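You operate a simulated robot arm through the tools that you are given. There is no shell and no other tool.

Carry out the task below with a simulated robot arm. There is one attempt and no reset: what you move stays moved.

Task
Top up the rice bin to its full line from the carton.
Fine: stand the carton back, shut the green lid and push the shelf in. Set down upright: rice carton.

Only the result counts: the job must be done as asked and must still hold three seconds after the hand-in. Knocking over, shifting, dropping, spilling or breaking anything else fails it. A push-on lid holds only when it is set on centred and level and pressed home; a screw cap is set on level and turned clockwise until tight.

Robot
A 7-joint arm with a two-finger parallel gripper, fixed in place. Base frame: the origin is at the foot of the arm, x ahead of it, y to its left, z up; the work surface is at about z = 56.5. Lengths are in cm, angles in rad, forces in N, time in s.
With the tool pointing down near the work surface it reaches from about 36 to 90 cm from the base axis. Its first joint turns from -2.007 to 2.007 rad. Payload 3.91 kg.
Tool frame: the origin (TCP) lies between the finger pads and is the grasp point; the fingertips stand 3 cm ahead of it; z points along the fingers, y is the line along which they close. Largest opening 11 cm; finger width 2, thickness 1; the body of the gripper, 4.8 by 11.2 cm, starts 5.5 cm behind the TCP.
Orientation is told as [roll, pitch, yaw] about the base's x, y, z axes, in that order, counted from this pose: with the fingers straight down and closing along the base's y, the tool's x points along the base's -x, its y along +y and its z along -z.

Tools
- The arm moves only by the tool jog_arm. Its argument "rows" is a list of rows, each an object of numbers (a shift or turn left out is 0, a gripper value left out holds the last): "tx", "ty", "tz": the shift along the tool's x, y, z in cm; "ax", "ay", "az": the turn, a rotation vector about the tool's x, y, z in rad; "fingers": the finger opening in cm, from 0 to 11. In form: [{"tx": .., "ty": .., "tz": .., "ax": .., "ay": .., "az": .., "fingers": ..}, ...]. A call has 1 to 20 rows; each row shifts and turns the commanded pose from where the row before left it, along the tool's axes as they then stand. Each row takes 0.2 s and may step no farther than 5 cm and 0.15 rad from the row before; otherwise, or with a gripper value out of range, the whole call is refused. Where a pose cannot be reached the arm comes as near as it can. A force on the tool above 40 N (or 10 N above the force at the start of the call, whichever is more), or a blocked arm, ends the call early, and 0.2 s more pass. The fingers move at their own pace (about 15.3 cm/s each) and stop on an object; they squeeze with about 34 N. The grip force told is the motor's: it shows also when the fingers shut on nothing. Time passes only in rows, and 0.2 s behind the last, so rows that do not move let the fingers close. It gives the time, the measured TCP pose, the force on the tool (base axes), the opening and the grip force at its end, in the units of the frame above (readings bear some noise), with the torque about the TCP (base axes, N m) and any sound that the robot's microphone picked up.
- Cameras (640 x 400 px; columns grow to the right, rows downward): "scene" is fixed at [39.97, -50.13, 150.42]; the picture's right is [0.94, -0.34, 0.00], its down [-0.21, -0.57, -0.79] and it looks along [0.27, 0.75, -0.61] (base axes); focal length 214 px, centre (320, 200). "wrist" rides on the gripper at [7.2, 1.7, -10.3] in the tool frame; the picture's right is [-0.23, 0.97, 0.00], its down [-0.76, -0.18, -0.62] and it looks along [-0.61, -0.14, 0.78] (tool axes); focal length 222 px, centre (320, 200). There is no depth. A picture from a camera that has moved, and an enlarged one, comes with that camera's place and axes in the base frame and with its lens.
- snapshot(camera): a new picture of that camera. It takes no simulated time.
- slide_trunk(by): slides the trunk up (or, below 0, down) by that many cm; the arm rides with it, the base frame stays. It gives what a move gives, with no picture.
- inspect(camera, box): a new picture of the part [left, top, right, bottom] of that camera's present view, enlarged. It takes no simulated time.
- finish_job(): hands the job in; it is judged then, once.

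Nothing tells you positions but the pictures and the camera data. Unless the task says otherwise, let go and move clear before handing in.

The tools are called after "Emit:" as a command line: name --argument value ..., lists and objects as JSON in quotes. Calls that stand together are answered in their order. jog_arm: Moves the arm, as the interface text tells. Its arguments: {"type":"object","properties":{"rows":{"type":"array","items":{"type":"object","properties":{"tx":{"type":"number"},"ty":{"type":"number"},"tz":{"type":"number"},"ax":{"type":"number"},"ay":{"type":"number"},"az":{"type":"number"},"fingers":{"type":"number"}}}}},"required":["rows"]} The other tools are called the same way: slide_trunk (by) slides the trunk up or down; snapshot (camera) takes a picture; inspect (camera, box) takes an enlarged picture of a part of a camera's view; finish_job () hands the job in.

At the start:

```text
time_s: 0.0
ee_pos: [54.01, -7.88, 140.11]
orientation: [-0.001, -0.001, 0.0]
wrist_force: [-0.8, -0.3, 0.9]
wrist_torque: [0.04, -0.01, -0.01]
width: 11.01
grasp_force: 0.1
trunk travel left (down, up): [-62.5, 36.5]
```

scene: 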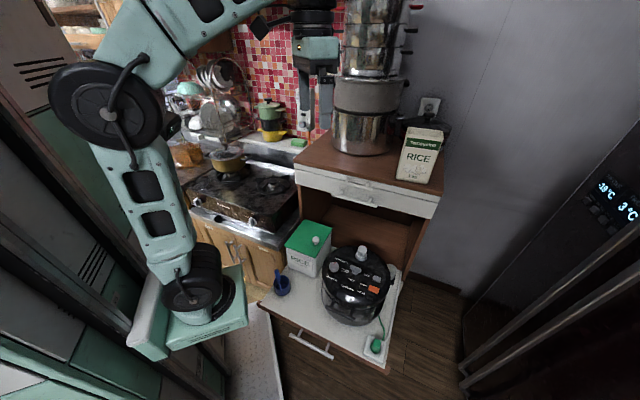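
wrist: 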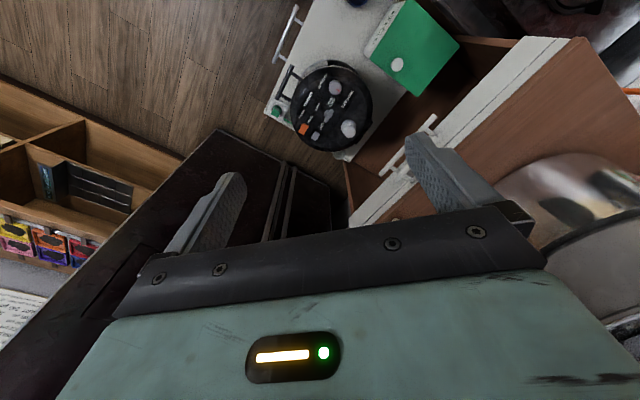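

I see a pulled-out shelf with a green-lidded rice bin, a rice cooker and a blue scoop, and a rice carton on top of the cabinet. I'll look closer before moving anything.

Emit:
inspect --camera "scene" --box '[240, 200, 440, 380]'

Emit:
inspect --camera "scene" --box '[360, 90, 480, 210]'

Emit:
inspect --camera "scene" --box '[260, 205, 350, 305]'

Emit:
inspect --camera "wrist" --box '[240, 0, 480, 160]'

```text
2.22 times, centred on (340, 290) of scene
camera zoom: at [39.97, -50.13, 150.42], right [0.94, -0.34, 0.0], down [-0.21, -0.57, -0.79], along [0.27, 0.75, -0.61], focal length 477 px, centre (276, 0)
```

zoom: 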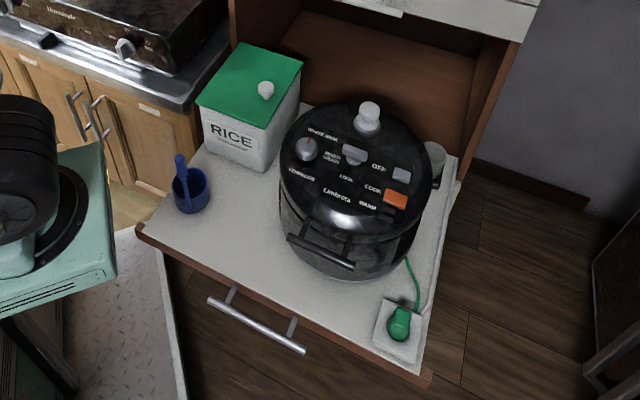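

```text
3.33 times, centred on (420, 150) of scene
camera zoom: at [39.97, -50.13, 150.42], right [0.94, -0.34, 0.0], down [-0.21, -0.57, -0.79], along [0.27, 0.75, -0.61], focal length 715 px, centre (-13, 367)
```

zoom: 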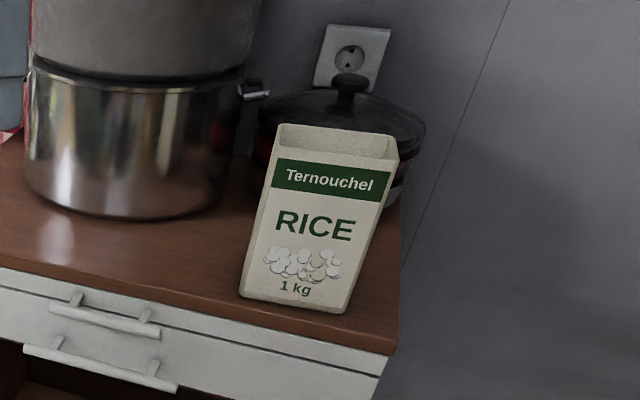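

```text
4.00 times, centred on (305, 255) of scene
camera zoom: at [39.97, -50.13, 150.42], right [0.94, -0.34, 0.0], down [-0.21, -0.57, -0.79], along [0.27, 0.75, -0.61], focal length 858 px, centre (380, -20)
```

zoom: 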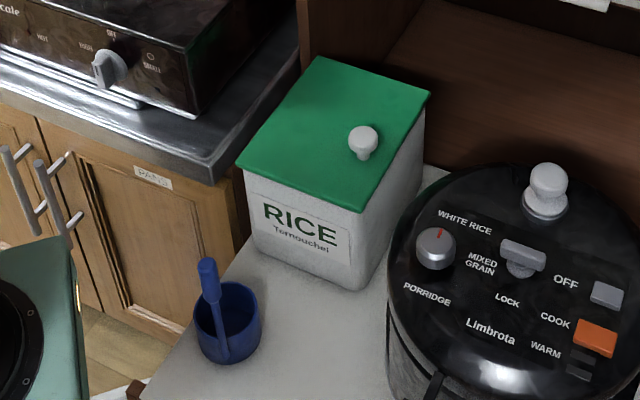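

```text
2.50 times, centred on (360, 80) of wrist
camera zoom: at [46.71, -5.96, 150.44], right [0.23, 0.97, 0.0], down [0.76, -0.18, 0.62], along [0.61, -0.14, -0.78], focal length 555 px, centre (220, 500)
```

zoom: 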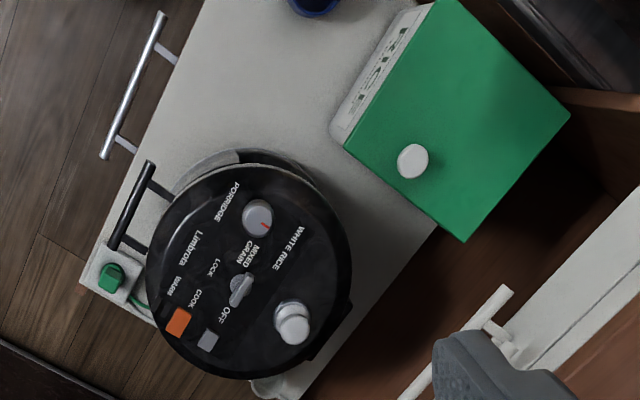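

The carton stands open-topped on the cabinet top (about x 104, y 11, z 100). The bin lid is near (60, 19, 73), with its knob near (61, 14, 76). I'll move the wrist camera closer to the bin to see how the lid works.

Emit:
jog_arm --rows '[{"tx": 0.86, "ty": 1.84, "tz": 4}, {"tx": 0.86, "ty": 1.84, "tz": 4}, {"tx": 0.86, "ty": 1.84, "tz": 4}, {"tx": 0.86, "ty": 1.84, "tz": 4}, {"tx": 0.86, "ty": 1.84, "tz": 4}, {"tx": 0.86, "ty": 1.84, "tz": 4}, {"tx": 0.86, "ty": 1.84, "tz": 4}]'

Emit:
snapshot --camera "wrist"

Emit:
snapshot --camera "scene"

```text
time_s: 1.6
ee_pos: [47.83, 5.04, 112.12]
orientation: [0.0, -0.002, 0.002]
wrist_force: [0.2, -0.3, 0.1]
wrist_torque: [0.02, -0.02, -0.01]
width: 10.99
grasp_force: 0.0
trunk travel left (down, up): [-62.5, 36.5]
```

```text
taken
camera wrist: at [40.52, 6.94, 122.36], right [0.23, 0.97, 0.0], down [0.76, -0.18, 0.62], along [0.61, -0.14, -0.78], focal length 222 px, centre (320, 200)
```

wrist: 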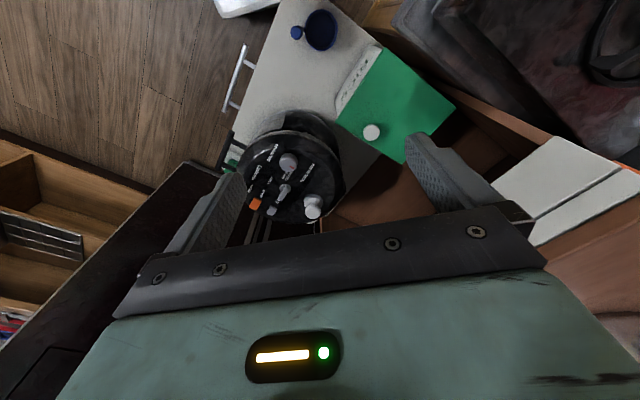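

```text
taken
```

scene: 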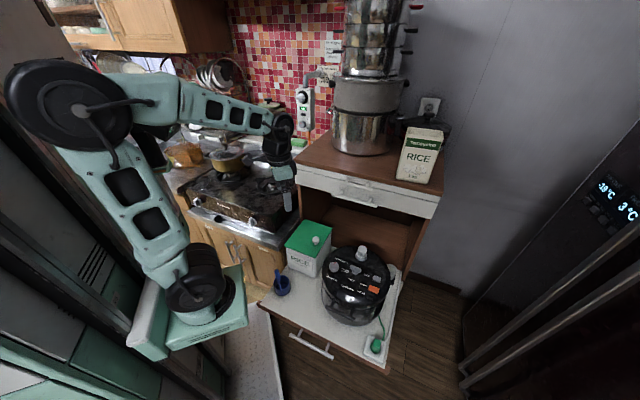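

The bin is now closer in the wrist view. I'll enlarge the lid and knob to look for a hinge.

Emit:
inspect --camera "wrist" --box '[320, 30, 470, 170]'

Emit:
inspect --camera "scene" --box '[275, 210, 340, 285]'

```text
2.86 times, centred on (395, 100) of wrist
camera zoom: at [40.52, 6.94, 122.36], right [0.23, 0.97, 0.0], down [0.76, -0.18, 0.62], along [0.61, -0.14, -0.78], focal length 635 px, centre (106, 486)
```

zoom: 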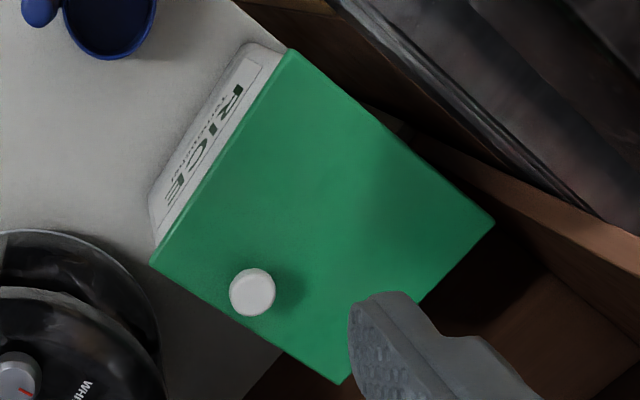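

```text
5.33 times, centred on (308, 248) of scene
camera zoom: at [39.97, -50.13, 150.42], right [0.94, -0.34, 0.0], down [-0.21, -0.57, -0.79], along [0.27, 0.75, -0.61], focal length 1144 px, centre (387, -53)
```

zoom: 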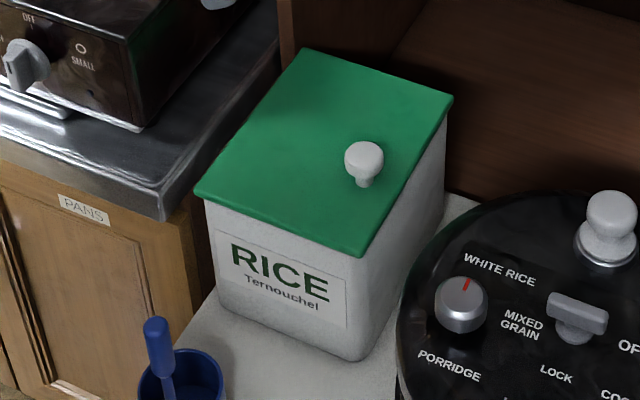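

The lid is about 16 x 20 cm at 45° to the base, with its knob near the right side, so it is probably hinged on the left. I'll turn the tool so the fingers close along the hinge direction and the camera rides on the right, then check reach.

Emit:
jog_arm --rows '[{"az": -0.1473}, {"az": -0.1473}, {"az": -0.1473}, {"az": -0.1473}, {"az": -0.1473}, {"az": -0.1473}, {"az": -0.1473}, {"az": -0.1473}, {"az": -0.1473}, {"az": -0.1473}, {"az": -0.1473}, {"az": -0.1473}, {"az": -0.1473}, {"az": -0.1473}, {"az": -0.1473}, {"az": -0.1473}]'

Emit:
snapshot --camera "wrist"

Emit:
snapshot --camera "scene"

```text
time_s: 5.0
ee_pos: [48.03, 5.07, 112.16]
orientation: [0.001, 0.001, 2.36]
wrist_force: [-0.1, -0.2, 0.3]
wrist_torque: [-0.03, 0.03, 0.0]
width: 10.98
grasp_force: 0.1
trunk travel left (down, up): [-62.5, 36.5]
```

```text
taken
camera wrist: at [51.88, -1.12, 122.43], right [-0.85, -0.53, 0.0], down [-0.42, 0.66, 0.62], along [-0.33, 0.53, -0.78], focal length 222 px, centre (320, 200)
```

wrist: 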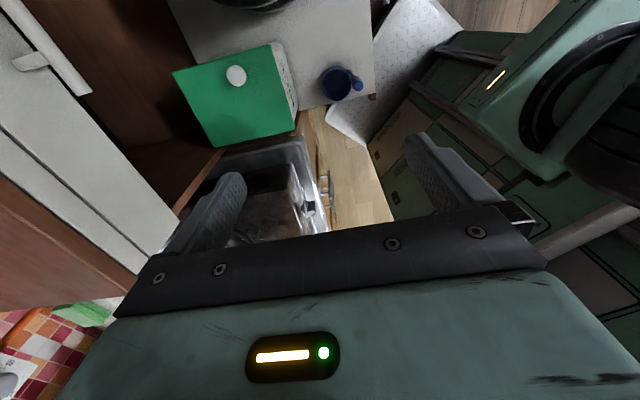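

```text
taken
```

scene: 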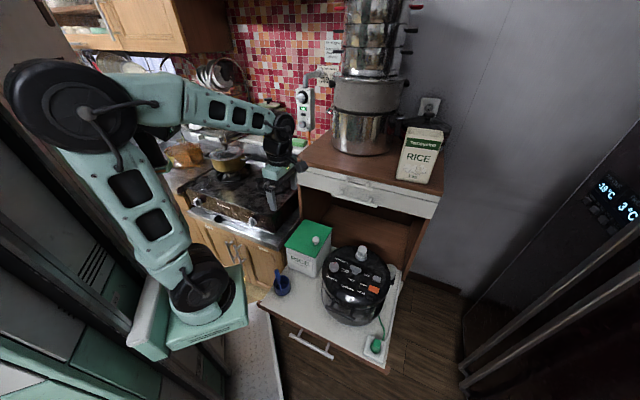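

The turn worked. Next I'll move above the knob at a safe height and look again.

Emit:
jog_arm --rows '[{"tx": 0.443, "ty": -2.157, "tz": 3.7}, {"tx": 0.443, "ty": -2.157, "tz": 3.7}, {"tx": 0.443, "ty": -2.157, "tz": 3.7}, {"tx": 0.443, "ty": -2.157, "tz": 3.7}, {"tx": 0.443, "ty": -2.157, "tz": 3.7}, {"tx": 0.443, "ty": -2.157, "tz": 3.7}, {"tx": 0.443, "ty": -2.157, "tz": 3.7}]'

Emit:
snapshot --camera "wrist"

Emit:
inspect --camera "scene" --box '[230, 150, 390, 300]'

```text
time_s: 6.6
ee_pos: [60.58, 13.7, 86.16]
orientation: [0.0, -0.001, 2.356]
wrist_force: [0.2, -0.3, 0.7]
wrist_torque: [0.0, -0.01, 0.04]
width: 11.01
grasp_force: 0.0
trunk travel left (down, up): [-62.5, 36.5]
```

```text
taken
camera wrist: at [64.54, 7.45, 96.46], right [-0.85, -0.53, 0.0], down [-0.41, 0.66, 0.62], along [-0.33, 0.53, -0.78], focal length 222 px, centre (320, 200)
```

wrist: 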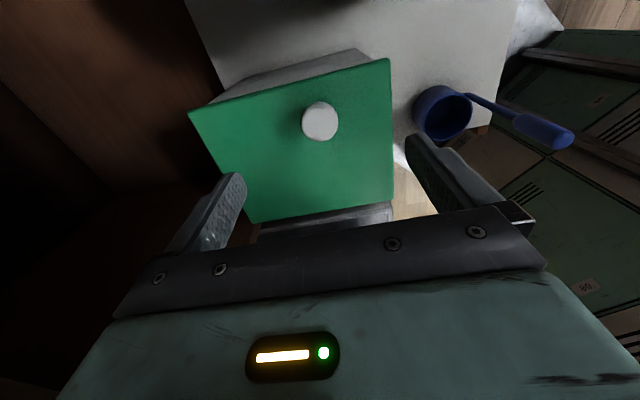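

```text
2.67 times, centred on (310, 225) of scene
camera zoom: at [39.97, -50.13, 150.42], right [0.94, -0.34, 0.0], down [-0.21, -0.57, -0.79], along [0.27, 0.75, -0.61], focal length 572 px, centre (347, 133)
```

zoom: 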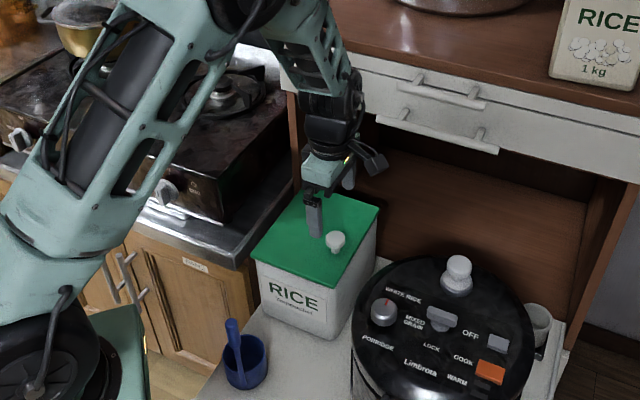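

The knob is at about (60.8, 13.4, 76), almost directly below. I'll descend and grip it.

Emit:
jog_arm --rows '[{"tx": 0.3, "tz": 4, "fingers": 7}, {"tz": 3.5}, {"tz": 1.8}, {}, {"fingers": 0}, {}, {}, {}]'

Emit:
snapshot --camera "wrist"

Emit:
inspect --camera "scene" --box '[270, 190, 350, 280]'

```text
time_s: 8.4
ee_pos: [61.0, 13.35, 76.86]
orientation: [0.002, 0.001, 2.357]
wrist_force: [-4.0, -5.4, 0.1]
wrist_torque: [-0.76, -0.44, -0.03]
width: 3.24
grasp_force: 34.6
trunk travel left (down, up): [-62.5, 36.5]
```

```text
taken
camera wrist: at [64.87, 7.22, 87.17], right [-0.85, -0.53, 0.0], down [-0.41, 0.66, 0.62], along [-0.33, 0.53, -0.78], focal length 222 px, centre (320, 200)
```

wrist: 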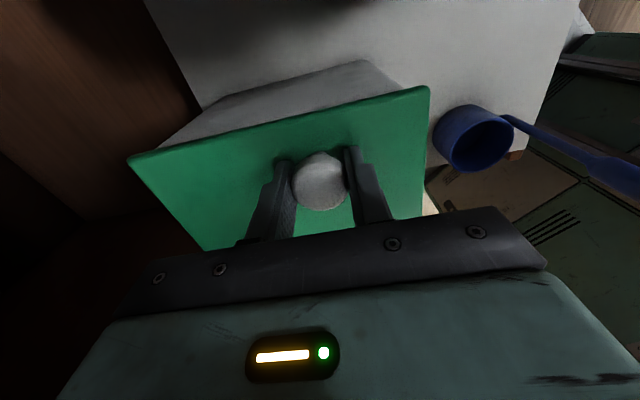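

```text
4.44 times, centred on (310, 235) of scene
camera zoom: at [39.97, -50.13, 150.42], right [0.94, -0.34, 0.0], down [-0.21, -0.57, -0.79], along [0.27, 0.75, -0.61], focal length 953 px, centre (364, 44)
```

zoom: 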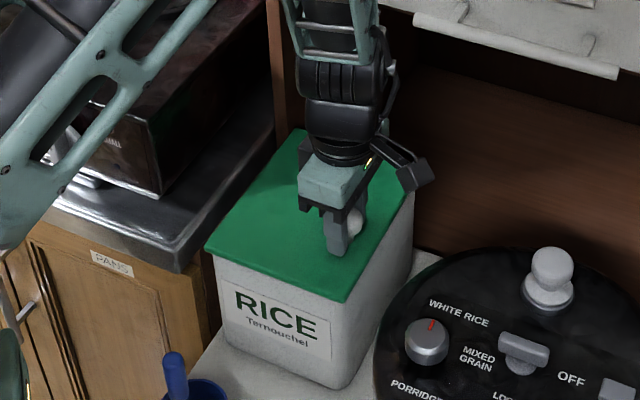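

I have the knob, with a small sideways load. I'll relieve that, lift slightly and read the forces to tell a hinge from a loose lid.

Emit:
jog_arm --rows '[{"ty": 0.1}, {"tz": -0.3}, {"tz": -0.4}, {}]'

Emit:
inspect --camera "scene" --box '[270, 190, 350, 280]'

```text
time_s: 9.4
ee_pos: [60.98, 13.47, 77.51]
orientation: [-0.001, -0.001, 2.357]
wrist_force: [-1.4, 9.7, 0.4]
wrist_torque: [-0.37, -0.39, 0.01]
width: 3.23
grasp_force: 34.0
trunk travel left (down, up): [-62.5, 36.5]
```

```text
4.44 times, centred on (310, 235) of scene
camera zoom: at [39.97, -50.13, 150.42], right [0.94, -0.34, 0.0], down [-0.21, -0.57, -0.79], along [0.27, 0.75, -0.61], focal length 953 px, centre (364, 44)
```

zoom: 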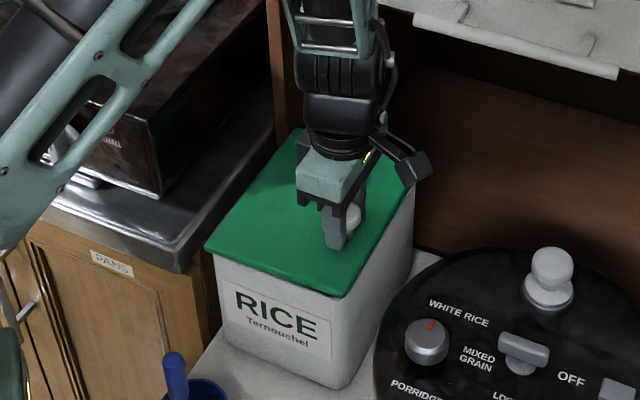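

The front right corner of the lid rose and the left one did not, so it is hinged on the left. I'll follow the hinge arc, tilting the tool with the lid and watching the forces.

Emit:
jog_arm --rows '[{"tx": -0.2, "ty": -0.05, "ay": 0.05}, {"tx": -0.484, "tz": -1.272, "ay": 0.1}, {"tx": -0.484, "tz": -1.272, "ay": 0.1}, {}]'

Emit:
inspect --camera "scene" --box '[250, 180, 350, 280]'

```text
time_s: 10.4
ee_pos: [59.97, 14.36, 80.1]
orientation: [0.0, 0.251, 2.358]
wrist_force: [-3.0, 1.9, 0.1]
wrist_torque: [0.22, -0.17, 0.17]
width: 3.19
grasp_force: 33.7
trunk travel left (down, up): [-62.5, 36.5]
```

```text
4.00 times, centred on (300, 230) of scene
camera zoom: at [39.97, -50.13, 150.42], right [0.94, -0.34, 0.0], down [-0.21, -0.57, -0.79], along [0.27, 0.75, -0.61], focal length 858 px, centre (400, 80)
```

zoom: 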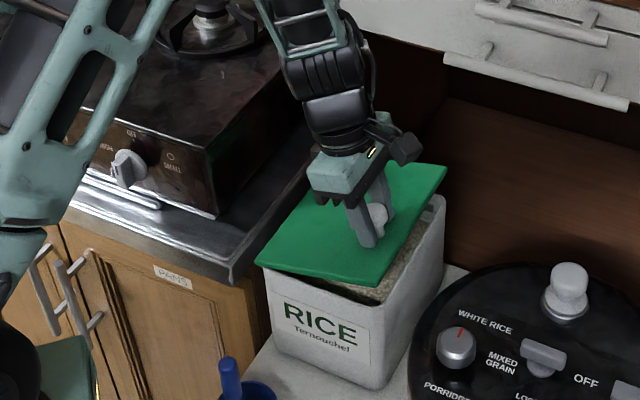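

The lid follows with low forces and I can see inside the bin. I'll continue along the arc.

Emit:
jog_arm --rows '[{"tx": -0.5, "tz": -1.272, "ay": 0.1}, {"tx": -0.5, "tz": -1.272, "ay": 0.1}, {"tx": -0.5, "tz": -1.272, "ay": 0.1}, {"tx": -0.49, "tz": -1.272, "ay": 0.1}, {"tx": -0.49, "tz": -1.272, "ay": 0.1}, {}]'

Emit:
inspect --camera "scene" --box '[230, 160, 350, 280]'

Emit:
snapshot --camera "wrist"

```text
time_s: 11.8
ee_pos: [56.5, 17.84, 84.8]
orientation: [0.0, 0.753, 2.358]
wrist_force: [3.3, -5.4, 8.3]
wrist_torque: [-0.08, -0.02, 0.04]
width: 3.21
grasp_force: 34.3
trunk travel left (down, up): [-62.5, 36.5]
```

```text
3.33 times, centred on (290, 220) of scene
camera zoom: at [39.97, -50.13, 150.42], right [0.94, -0.34, 0.0], down [-0.21, -0.57, -0.79], along [0.27, 0.75, -0.61], focal length 715 px, centre (420, 133)
```

zoom: 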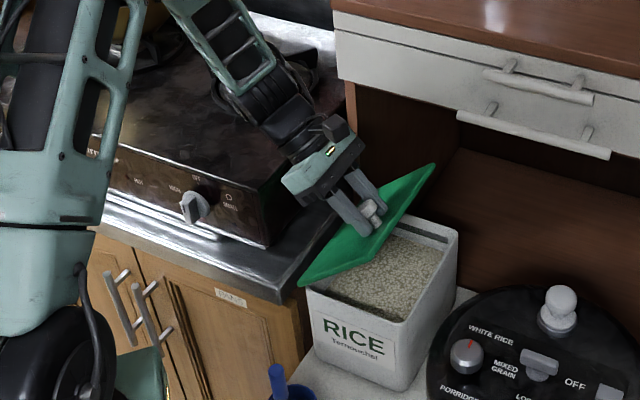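

```text
taken
camera wrist: at [54.01, 18.04, 97.35], right [-0.81, -0.57, -0.15], down [-0.57, 0.82, -0.07], along [0.16, 0.03, -0.99], focal length 222 px, centre (320, 200)
```

wrist: 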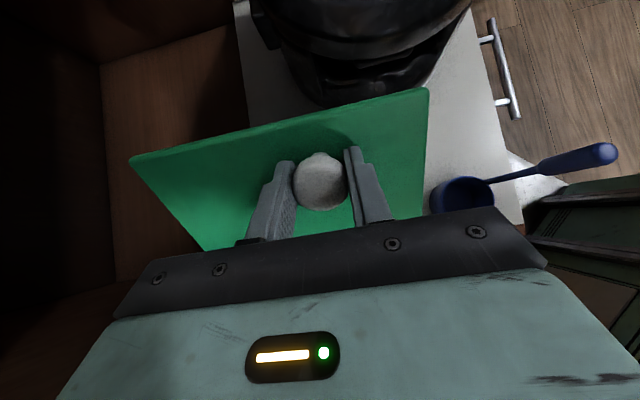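

Still tracking well, with a slight outward push that I'll correct. I'll continue to about 60°.

Emit:
jog_arm --rows '[{"tx": -0.4, "tz": -1.29, "ay": 0.1}, {"tx": -0.48, "tz": -1.272, "ay": 0.1}, {"tx": -0.48, "tz": -1.272, "ay": 0.1}, {}]'

Emit:
inspect --camera "scene" --box '[220, 150, 350, 280]'

Emit:
snapshot --camera "wrist"

```text
time_s: 12.8
ee_pos: [53.89, 20.51, 86.26]
orientation: [-0.004, 1.051, 2.353]
wrist_force: [-1.6, -7.3, 24.4]
wrist_torque: [0.19, 0.31, -0.07]
width: 3.21
grasp_force: 33.6
trunk travel left (down, up): [-62.5, 36.5]
```

```text
3.08 times, centred on (285, 215) of scene
camera zoom: at [39.97, -50.13, 150.42], right [0.94, -0.34, 0.0], down [-0.21, -0.57, -0.79], along [0.27, 0.75, -0.61], focal length 660 px, centre (428, 154)
```

zoom: 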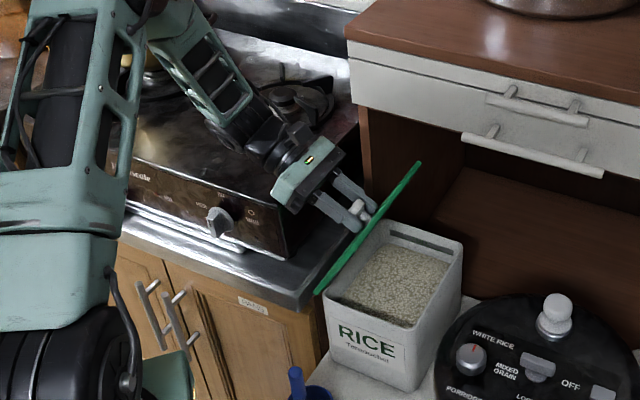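

```text
taken
camera wrist: at [48.84, 23.25, 97.66], right [-0.77, -0.61, -0.2], down [-0.52, 0.78, -0.35], along [0.37, -0.17, -0.91], focal length 222 px, centre (320, 200)
```

wrist: 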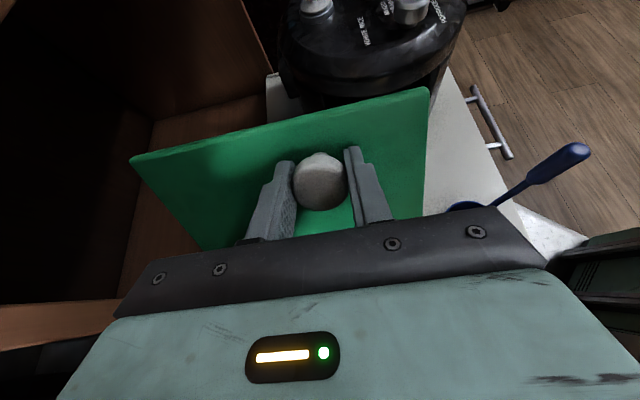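

The lid pushes back radially, so the hinge sits slightly farther out than I assumed (v 16.6, z 72.5). I'll correct the radius and keep following, letting the knob pivot in the fingers so the arm stays clear of the stove.

Emit:
jog_arm --rows '[{"tx": 0.2, "tz": -0.1}, {"tx": -0.33, "tz": -0.98}, {"tx": -0.34, "tz": -0.98}, {"tx": -0.5, "tz": -0.96}, {"tx": -0.5, "tz": -0.96}, {}]'

Emit:
inspect --camera "scene" --box '[220, 150, 350, 280]'

Emit:
snapshot --camera "wrist"

```text
time_s: 13.8
ee_pos: [52.36, 22.03, 86.82]
orientation: [0.008, 1.059, 2.356]
wrist_force: [7.1, -7.3, -0.6]
wrist_torque: [0.62, 0.84, 0.5]
width: 3.22
grasp_force: 33.7
trunk travel left (down, up): [-62.5, 36.5]
stopped in row 4: the force on the tool passed its limit at 48 N (the readings are from after the stop); the commanded pose is now the measured one
```

```text
3.08 times, centred on (285, 215) of scene
camera zoom: at [39.97, -50.13, 150.42], right [0.94, -0.34, 0.0], down [-0.21, -0.57, -0.79], along [0.27, 0.75, -0.61], focal length 660 px, centre (428, 154)
```

zoom: 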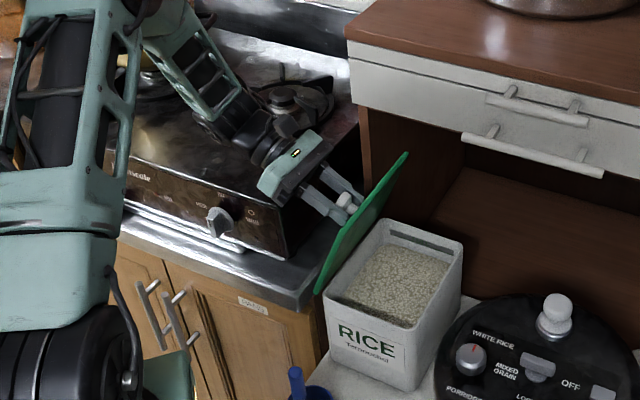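

```text
taken
camera wrist: at [47.31, 24.91, 98.19], right [-0.77, -0.6, -0.19], down [-0.52, 0.78, -0.36], along [0.37, -0.18, -0.91], focal length 222 px, centre (320, 200)
```

wrist: 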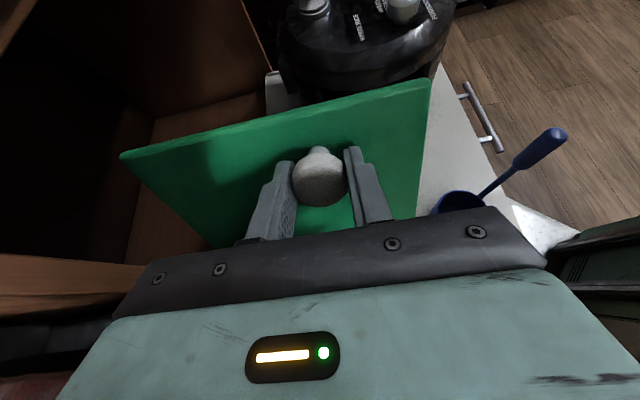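

The lid is at about 66°, and the resistance comes from the fingers not letting the knob pivot freely. The gripper clears the stove top (z about 82), so I'll turn the tool to match the lid and carry on with rigid arc steps.

Emit:
jog_arm --rows '[{"ay": 0.1}, {"tx": -0.501, "tz": -1.353, "ay": 0.1}, {"tx": -0.501, "tz": -1.353, "ay": 0.1}, {}]'

Emit:
inspect --camera "scene" --box '[220, 150, 350, 280]'

Emit:
snapshot --camera "wrist"

```text
time_s: 14.2
ee_pos: [52.33, 21.86, 87.31]
orientation: [0.004, 1.12, 2.35]
wrist_force: [-4.1, -9.5, 18.0]
wrist_torque: [1.32, 2.49, 1.04]
width: 3.19
grasp_force: 33.6
trunk travel left (down, up): [-62.5, 36.5]
stopped in row 1: the force on the tool passed its limit at 52 N (the readings are from after the stop); the commanded pose is now the measured one
```

```text
3.08 times, centred on (285, 215) of scene
camera zoom: at [39.97, -50.13, 150.42], right [0.94, -0.34, 0.0], down [-0.21, -0.57, -0.79], along [0.27, 0.75, -0.61], focal length 660 px, centre (428, 154)
```

zoom: 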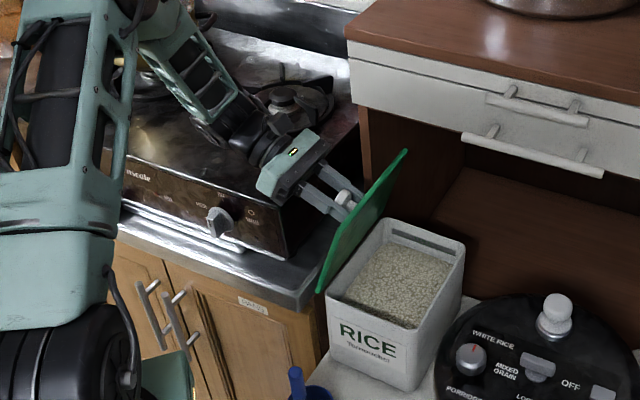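

```text
taken
camera wrist: at [46.74, 25.44, 98.31], right [-0.76, -0.61, -0.2], down [-0.5, 0.76, -0.42], along [0.41, -0.22, -0.89], focal length 222 px, centre (320, 200)
```

wrist: 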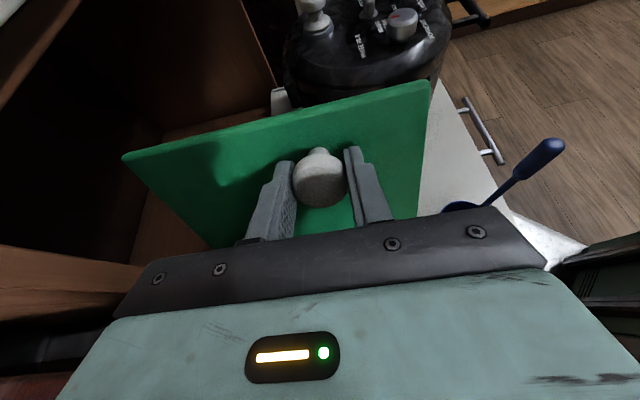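

Rotating further was blocked, and the force and torque suggest my wrist is touching the stove about 15 cm behind the fingertips. I'll look closely before moving.

Emit:
inspect --camera "scene" --box '[240, 160, 310, 230]'

Emit:
inspect --camera "scene" --box '[270, 190, 330, 250]'

```text
5.71 times, centred on (275, 195) of scene
camera zoom: at [39.97, -50.13, 150.42], right [0.94, -0.34, 0.0], down [-0.21, -0.57, -0.79], along [0.27, 0.75, -0.61], focal length 1226 px, centre (577, 229)
```

zoom: 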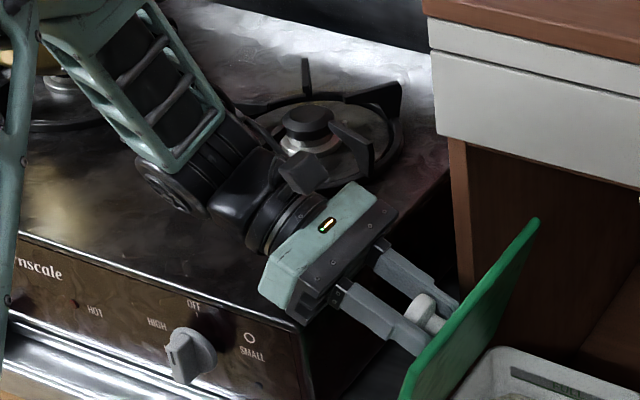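

```text
6.67 times, centred on (300, 220) of scene
camera zoom: at [39.97, -50.13, 150.42], right [0.94, -0.34, 0.0], down [-0.21, -0.57, -0.79], along [0.27, 0.75, -0.61], focal length 1430 px, centre (453, 67)
```

zoom: 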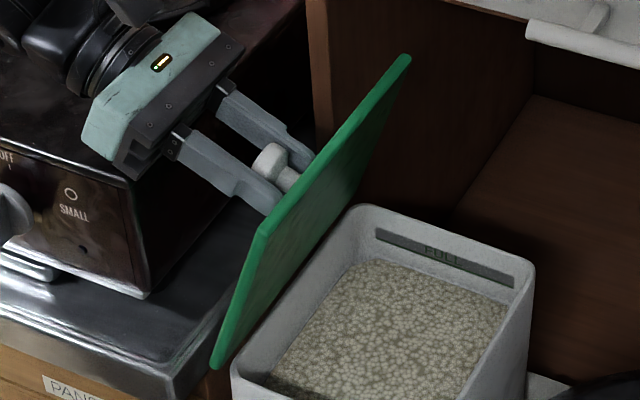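

I can see the "FULL" band on the bin's back wall, with rice below it. I'll back the wrist away from the stove by tilting the tool more upright, letting the knob pivot in the fingers.

Emit:
jog_arm --rows '[{"ay": -0.08, "tx": -0.15}, {"ay": -0.08, "tx": -0.15}, {"ay": -0.08}, {}]'

Emit:
inspect --camera "scene" --box '[240, 150, 340, 250]'

```text
time_s: 15.2
ee_pos: [52.43, 22.14, 86.95]
orientation: [0.001, 0.884, 2.348]
wrist_force: [5.2, -4.6, 1.2]
wrist_torque: [-0.78, -0.71, -0.17]
width: 3.21
grasp_force: 33.8
trunk travel left (down, up): [-62.5, 36.5]
```

```text
4.00 times, centred on (290, 200) of scene
camera zoom: at [39.97, -50.13, 150.42], right [0.94, -0.34, 0.0], down [-0.21, -0.57, -0.79], along [0.27, 0.75, -0.61], focal length 858 px, centre (440, 200)
```

zoom: 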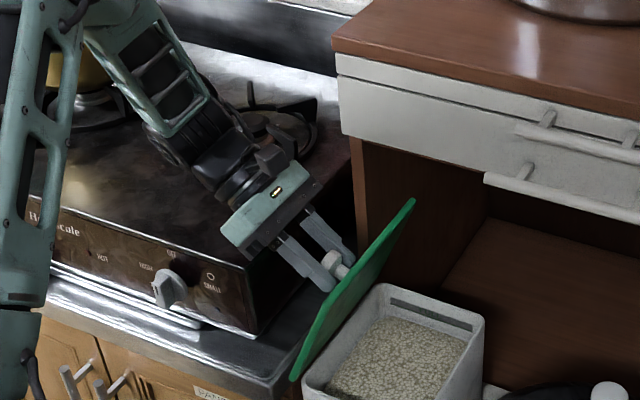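

Pivoting works and the wrist is clear of the stove. I'll continue along the arc with the tool more upright.

Emit:
jog_arm --rows '[{"tx": -0.61, "tz": -0.8, "ay": -0.04}, {"tx": -0.64, "tz": -0.78, "ay": -0.04}, {}]'

Emit:
inspect --camera "scene" --box '[240, 150, 340, 250]'

```text
time_s: 16.0
ee_pos: [50.83, 23.59, 86.88]
orientation: [-0.001, 0.804, 2.349]
wrist_force: [5.2, -5.3, 8.9]
wrist_torque: [-0.79, -0.65, -0.16]
width: 3.22
grasp_force: 34.0
trunk travel left (down, up): [-62.5, 36.5]
```

```text
4.00 times, centred on (290, 200) of scene
camera zoom: at [39.97, -50.13, 150.42], right [0.94, -0.34, 0.0], down [-0.21, -0.57, -0.79], along [0.27, 0.75, -0.61], focal length 858 px, centre (440, 200)
```

zoom: 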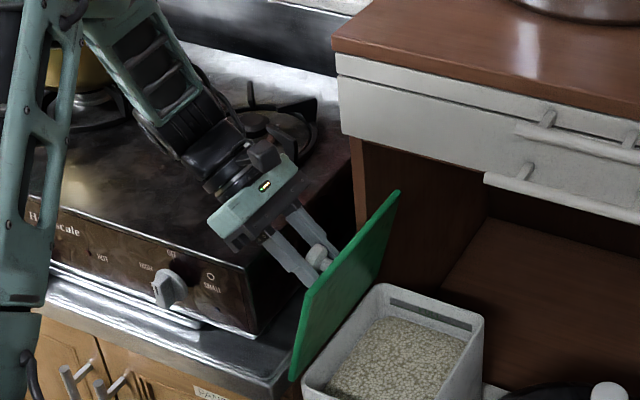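

The lid is at about 75° and going smoothly. I'll carry it past vertical.

Emit:
jog_arm --rows '[{"tx": -0.786, "tz": -0.743, "ay": -0.03}, {"tx": -0.877, "tz": -0.648, "ay": -0.03}, {"tx": -0.942, "tz": -0.527}, {"tx": -0.968, "tz": -0.483}, {}]'

Emit:
inspect --camera "scene" --box '[240, 150, 340, 250]'

```text
time_s: 17.2
ee_pos: [48.03, 26.67, 86.21]
orientation: [0.0, 0.743, 2.351]
wrist_force: [8.3, -4.4, -0.4]
wrist_torque: [-0.36, -0.46, 0.07]
width: 3.19
grasp_force: 34.1
trunk travel left (down, up): [-62.5, 36.5]
```

```text
4.00 times, centred on (290, 200) of scene
camera zoom: at [39.97, -50.13, 150.42], right [0.94, -0.34, 0.0], down [-0.21, -0.57, -0.79], along [0.27, 0.75, -0.61], focal length 858 px, centre (440, 200)
```

zoom: 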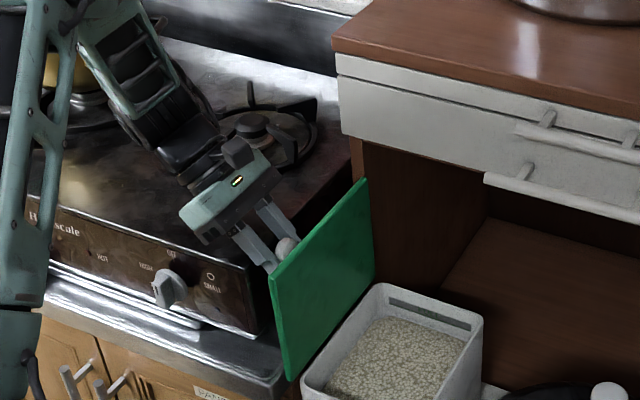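

The lid is slightly past vertical. I'll go on toward its stop while watching for a force rise.

Emit:
jog_arm --rows '[{"tx": -1.0, "tz": -0.383}, {"tx": -1.04, "tz": -0.338}, {}]'

Emit:
inspect --camera "scene" --box '[240, 150, 340, 250]'

Emit:
snapshot --camera "wrist"

```text
time_s: 17.6
ee_pos: [47.97, 26.78, 86.14]
orientation: [0.004, 0.757, 2.344]
wrist_force: [6.3, -10.0, 3.5]
wrist_torque: [0.34, 1.07, 0.57]
width: 3.2
grasp_force: 34.4
trunk travel left (down, up): [-62.5, 36.5]
stopped in row 2: the force on the tool passed its limit at 48 N (the readings are from after the stop); the commanded pose is now the measured one
```

```text
4.00 times, centred on (290, 200) of scene
camera zoom: at [39.97, -50.13, 150.42], right [0.94, -0.34, 0.0], down [-0.21, -0.57, -0.79], along [0.27, 0.75, -0.61], focal length 858 px, centre (440, 200)
```

zoom: 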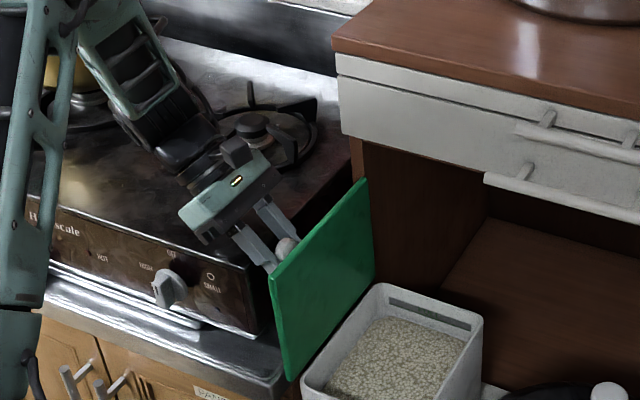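

```text
taken
camera wrist: at [45.42, 27.02, 98.69], right [-0.81, -0.56, -0.15], down [-0.56, 0.83, -0.07], along [0.17, 0.03, -0.99], focal length 222 px, centre (320, 200)
```

wrist: 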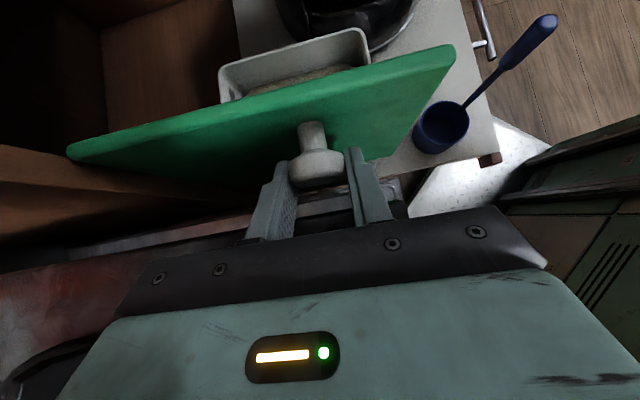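

The lid stopped at about 93°, slightly past vertical, and this looks like its own stop since the gripper is clear of the stove. I'll ease the pressure, open the fingers slightly and see whether it stays.

Emit:
jog_arm --rows '[{"tx": 0.05, "tz": 0.05}, {"fingers": 4.2}, {}, {}]'

Emit:
inspect --camera "scene" --box '[240, 150, 340, 250]'

Emit:
snapshot --camera "wrist"

```text
time_s: 18.6
ee_pos: [48.02, 26.62, 86.32]
orientation: [0.001, 0.756, 2.345]
wrist_force: [16.4, -2.9, 14.8]
wrist_torque: [-0.25, 0.47, 0.34]
width: 3.77
grasp_force: 0.2
trunk travel left (down, up): [-62.5, 36.5]
```

```text
4.00 times, centred on (290, 200) of scene
camera zoom: at [39.97, -50.13, 150.42], right [0.94, -0.34, 0.0], down [-0.21, -0.57, -0.79], along [0.27, 0.75, -0.61], focal length 858 px, centre (440, 200)
```

zoom: 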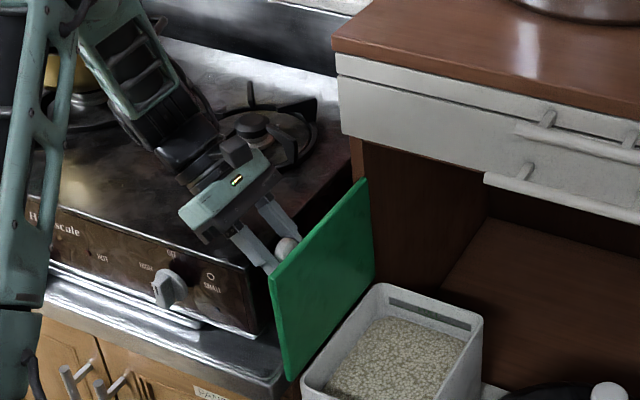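

```text
taken
camera wrist: at [45.44, 27.06, 98.73], right [-0.81, -0.56, -0.16], down [-0.56, 0.83, -0.07], along [0.17, 0.03, -0.99], focal length 222 px, centre (320, 200)
```

wrist: 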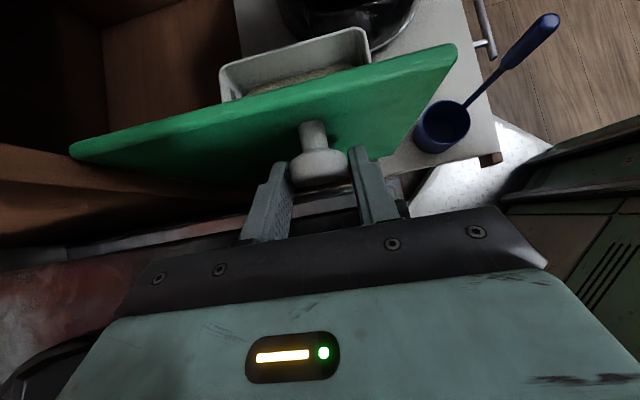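

The fingers opened only partly and there is a side load where one finger presses the knob. I'll open wider and see if the load clears and the lid stays.

Emit:
jog_arm --rows '[{"fingers": 6}, {}]'

Emit:
snapshot --camera "wrist"

Emit:
inspect --camera "scene" --box '[240, 150, 340, 250]'

```text
time_s: 19.2
ee_pos: [48.08, 26.83, 86.2]
orientation: [0.002, 0.757, 2.343]
wrist_force: [20.8, -3.1, 18.9]
wrist_torque: [-0.38, 0.68, 0.57]
width: 5.37
grasp_force: 0.0
trunk travel left (down, up): [-62.5, 36.5]
```

```text
taken
camera wrist: at [45.45, 27.05, 98.71], right [-0.81, -0.56, -0.15], down [-0.56, 0.83, -0.07], along [0.17, 0.03, -0.99], focal length 222 px, centre (320, 200)
```

wrist: 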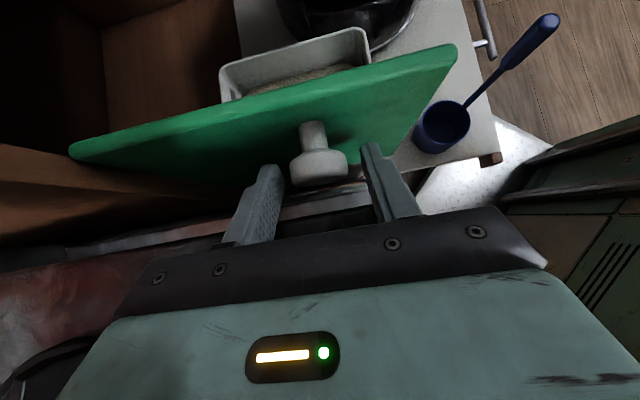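

```text
4.00 times, centred on (290, 200) of scene
camera zoom: at [39.97, -50.13, 150.42], right [0.94, -0.34, 0.0], down [-0.21, -0.57, -0.79], along [0.27, 0.75, -0.61], focal length 858 px, centre (440, 200)
```

zoom: 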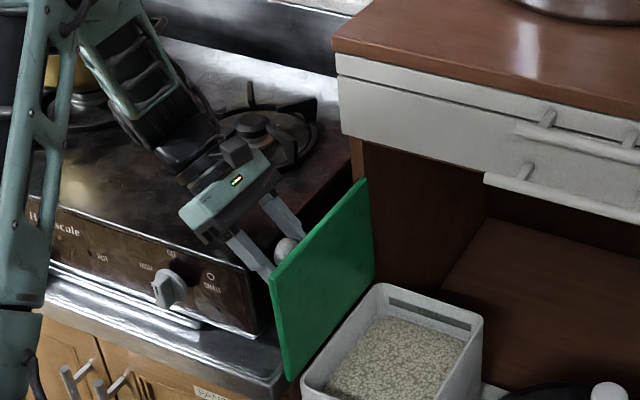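

The lid stays open by itself. There is still contact between my hand and the stove, so I'll lift straight up gently to clear it.

Emit:
jog_arm --rows '[{"tx": 0.34, "tz": -0.36, "fingers": 8}, {"tx": 0.34, "tz": -0.36}, {}]'

Emit:
inspect --camera "scene" --box '[225, 130, 325, 230]'

```text
time_s: 20.0
ee_pos: [47.83, 26.68, 87.05]
orientation: [0.004, 0.754, 2.344]
wrist_force: [0.3, -0.2, -0.9]
wrist_torque: [0.01, 0.02, -0.02]
width: 8.0
grasp_force: 0.2
trunk travel left (down, up): [-62.5, 36.5]
```

```text
4.00 times, centred on (275, 180) of scene
camera zoom: at [39.97, -50.13, 150.42], right [0.94, -0.34, 0.0], down [-0.21, -0.57, -0.79], along [0.27, 0.75, -0.61], focal length 858 px, centre (500, 280)
```

zoom: 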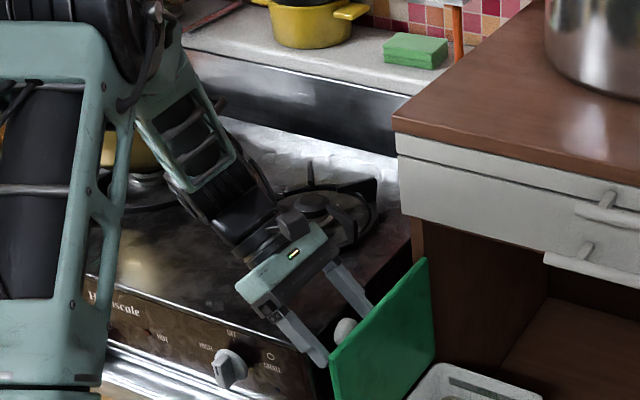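

Force-free now. I'll raise the tool away from the lid, then check the lid and the inside of the bin.

Emit:
jog_arm --rows '[{"tx": 2.57, "tz": -2.73}, {"tx": 2.57, "tz": -2.73}, {"tx": 2.57, "tz": -2.73}, {"tx": 2.57, "tz": -2.73}, {"tx": 2.57, "tz": -2.73}]'

Emit:
inspect --camera "scene" --box '[270, 190, 350, 280]'

Emit:
snapshot --camera "scene"

Emit:
snapshot --camera "wrist"

```text
time_s: 21.2
ee_pos: [48.08, 26.76, 105.98]
orientation: [0.003, 0.754, 2.347]
wrist_force: [0.4, 0.1, 0.5]
wrist_torque: [0.0, 0.03, -0.01]
width: 7.99
grasp_force: 0.1
trunk travel left (down, up): [-62.5, 36.5]
```

```text
4.44 times, centred on (310, 235) of scene
camera zoom: at [39.97, -50.13, 150.42], right [0.94, -0.34, 0.0], down [-0.21, -0.57, -0.79], along [0.27, 0.75, -0.61], focal length 953 px, centre (364, 44)
```

zoom: 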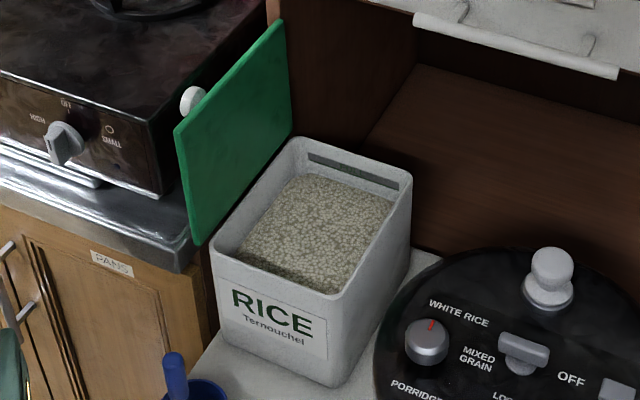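

```text
taken
```

scene: 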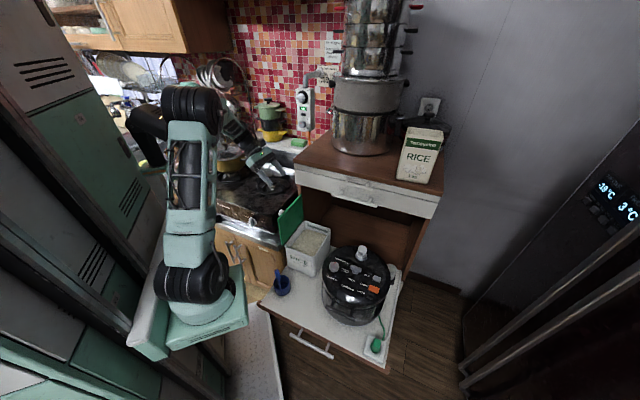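

```text
taken
camera wrist: at [45.54, 27.11, 118.52], right [-0.81, -0.56, -0.15], down [-0.56, 0.83, -0.07], along [0.17, 0.03, -0.99], focal length 222 px, centre (320, 200)
```

wrist: 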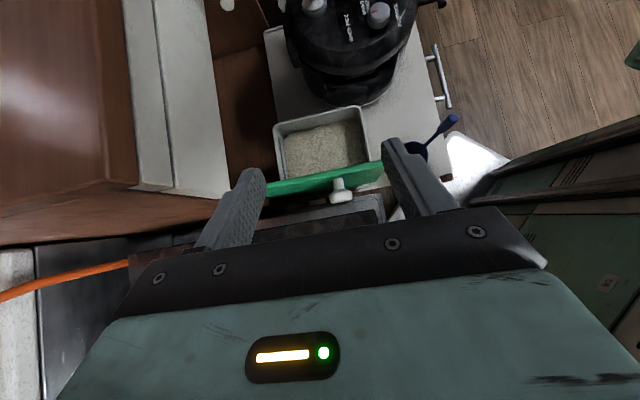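

The bin is open, the lid stands on its own, and the rice is clearly below the FULL band. Next is the carton, so I'll raise the trunk for height and turn the wrist toward it.

Emit:
slide_trunk --by 20

Emit:
jog_arm --rows '[{"ay": 0.14}, {"ay": 0.14}, {"ay": 0.14}, {"ay": 0.14}, {"ay": 0.14}]'

Emit:
snapshot --camera "wrist"

Emit:
snapshot --camera "scene"

```text
time_s: 23.3
ee_pos: [48.11, 26.73, 126.03]
orientation: [0.002, 0.756, 2.343]
wrist_force: [-0.4, 0.4, -0.1]
wrist_torque: [0.02, -0.01, 0.01]
width: 7.98
grasp_force: 0.1
trunk travel left (down, up): [-82.5, 16.5]
```

```text
time_s: 24.5
ee_pos: [47.95, 26.81, 125.87]
orientation: [0.016, 1.458, 2.359]
wrist_force: [0.9, -0.3, -0.4]
wrist_torque: [0.01, -0.02, 0.01]
width: 7.98
grasp_force: 0.0
trunk travel left (down, up): [-82.5, 16.5]
```

```text
taken
camera wrist: at [40.15, 32.59, 134.32], right [-0.72, -0.66, -0.22], down [-0.37, 0.63, -0.69], along [0.59, -0.41, -0.69], focal length 222 px, centre (320, 200)
```

wrist: 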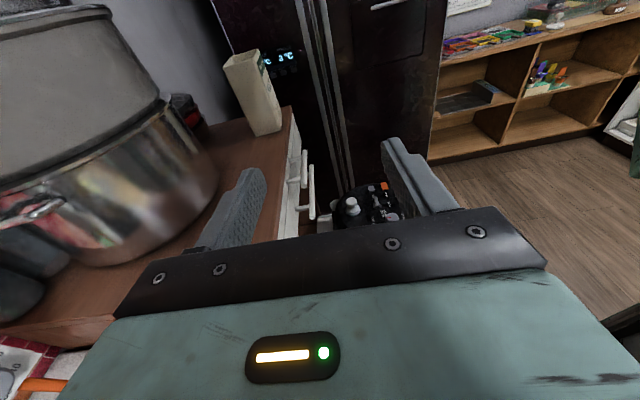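

```text
taken
```

scene: 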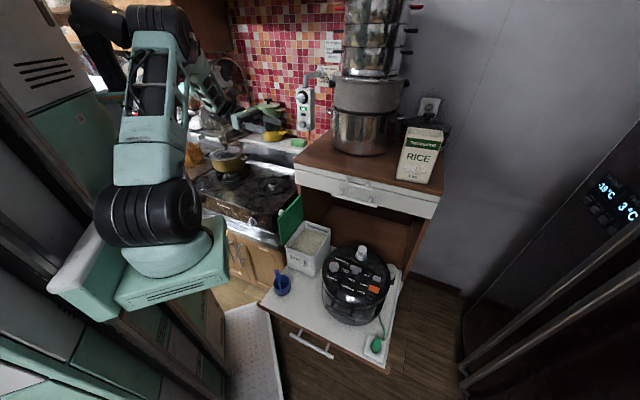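

The carton is visible from its left side in the wrist view. I'll enlarge it to measure its size and the clearance behind it.

Emit:
inspect --camera "wrist" --box '[150, 30, 330, 150]'

Emit:
inspect --camera "scene" --box '[380, 100, 470, 200]'

```text
3.33 times, centred on (240, 90) of wrist
camera zoom: at [40.15, 32.59, 134.32], right [-0.72, -0.66, -0.22], down [-0.37, 0.63, -0.69], along [0.59, -0.41, -0.69], focal length 740 px, centre (587, 567)
```

zoom: 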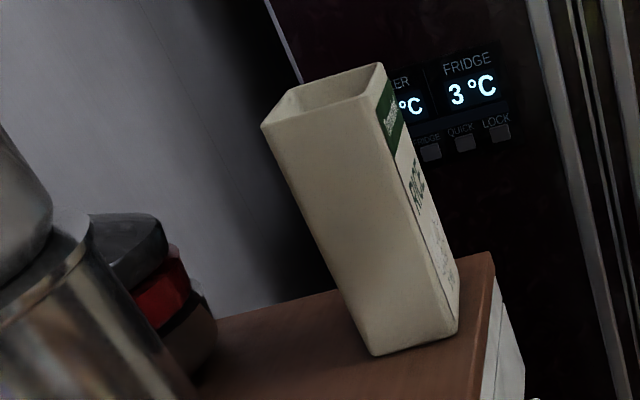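

```text
4.00 times, centred on (425, 150) of scene
camera zoom: at [39.97, -50.13, 150.42], right [0.94, -0.34, 0.0], down [-0.21, -0.57, -0.79], along [0.27, 0.75, -0.61], focal length 858 px, centre (-100, 400)
```

zoom: 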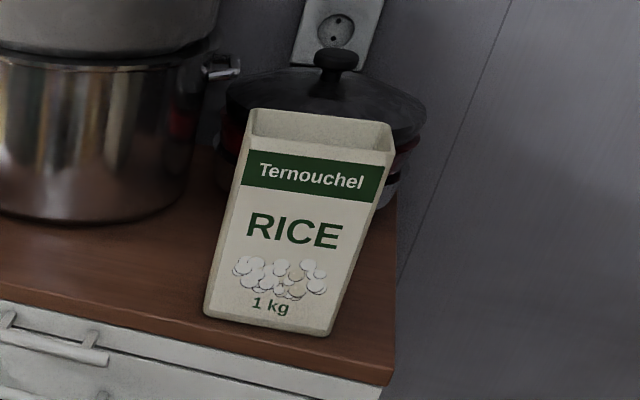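

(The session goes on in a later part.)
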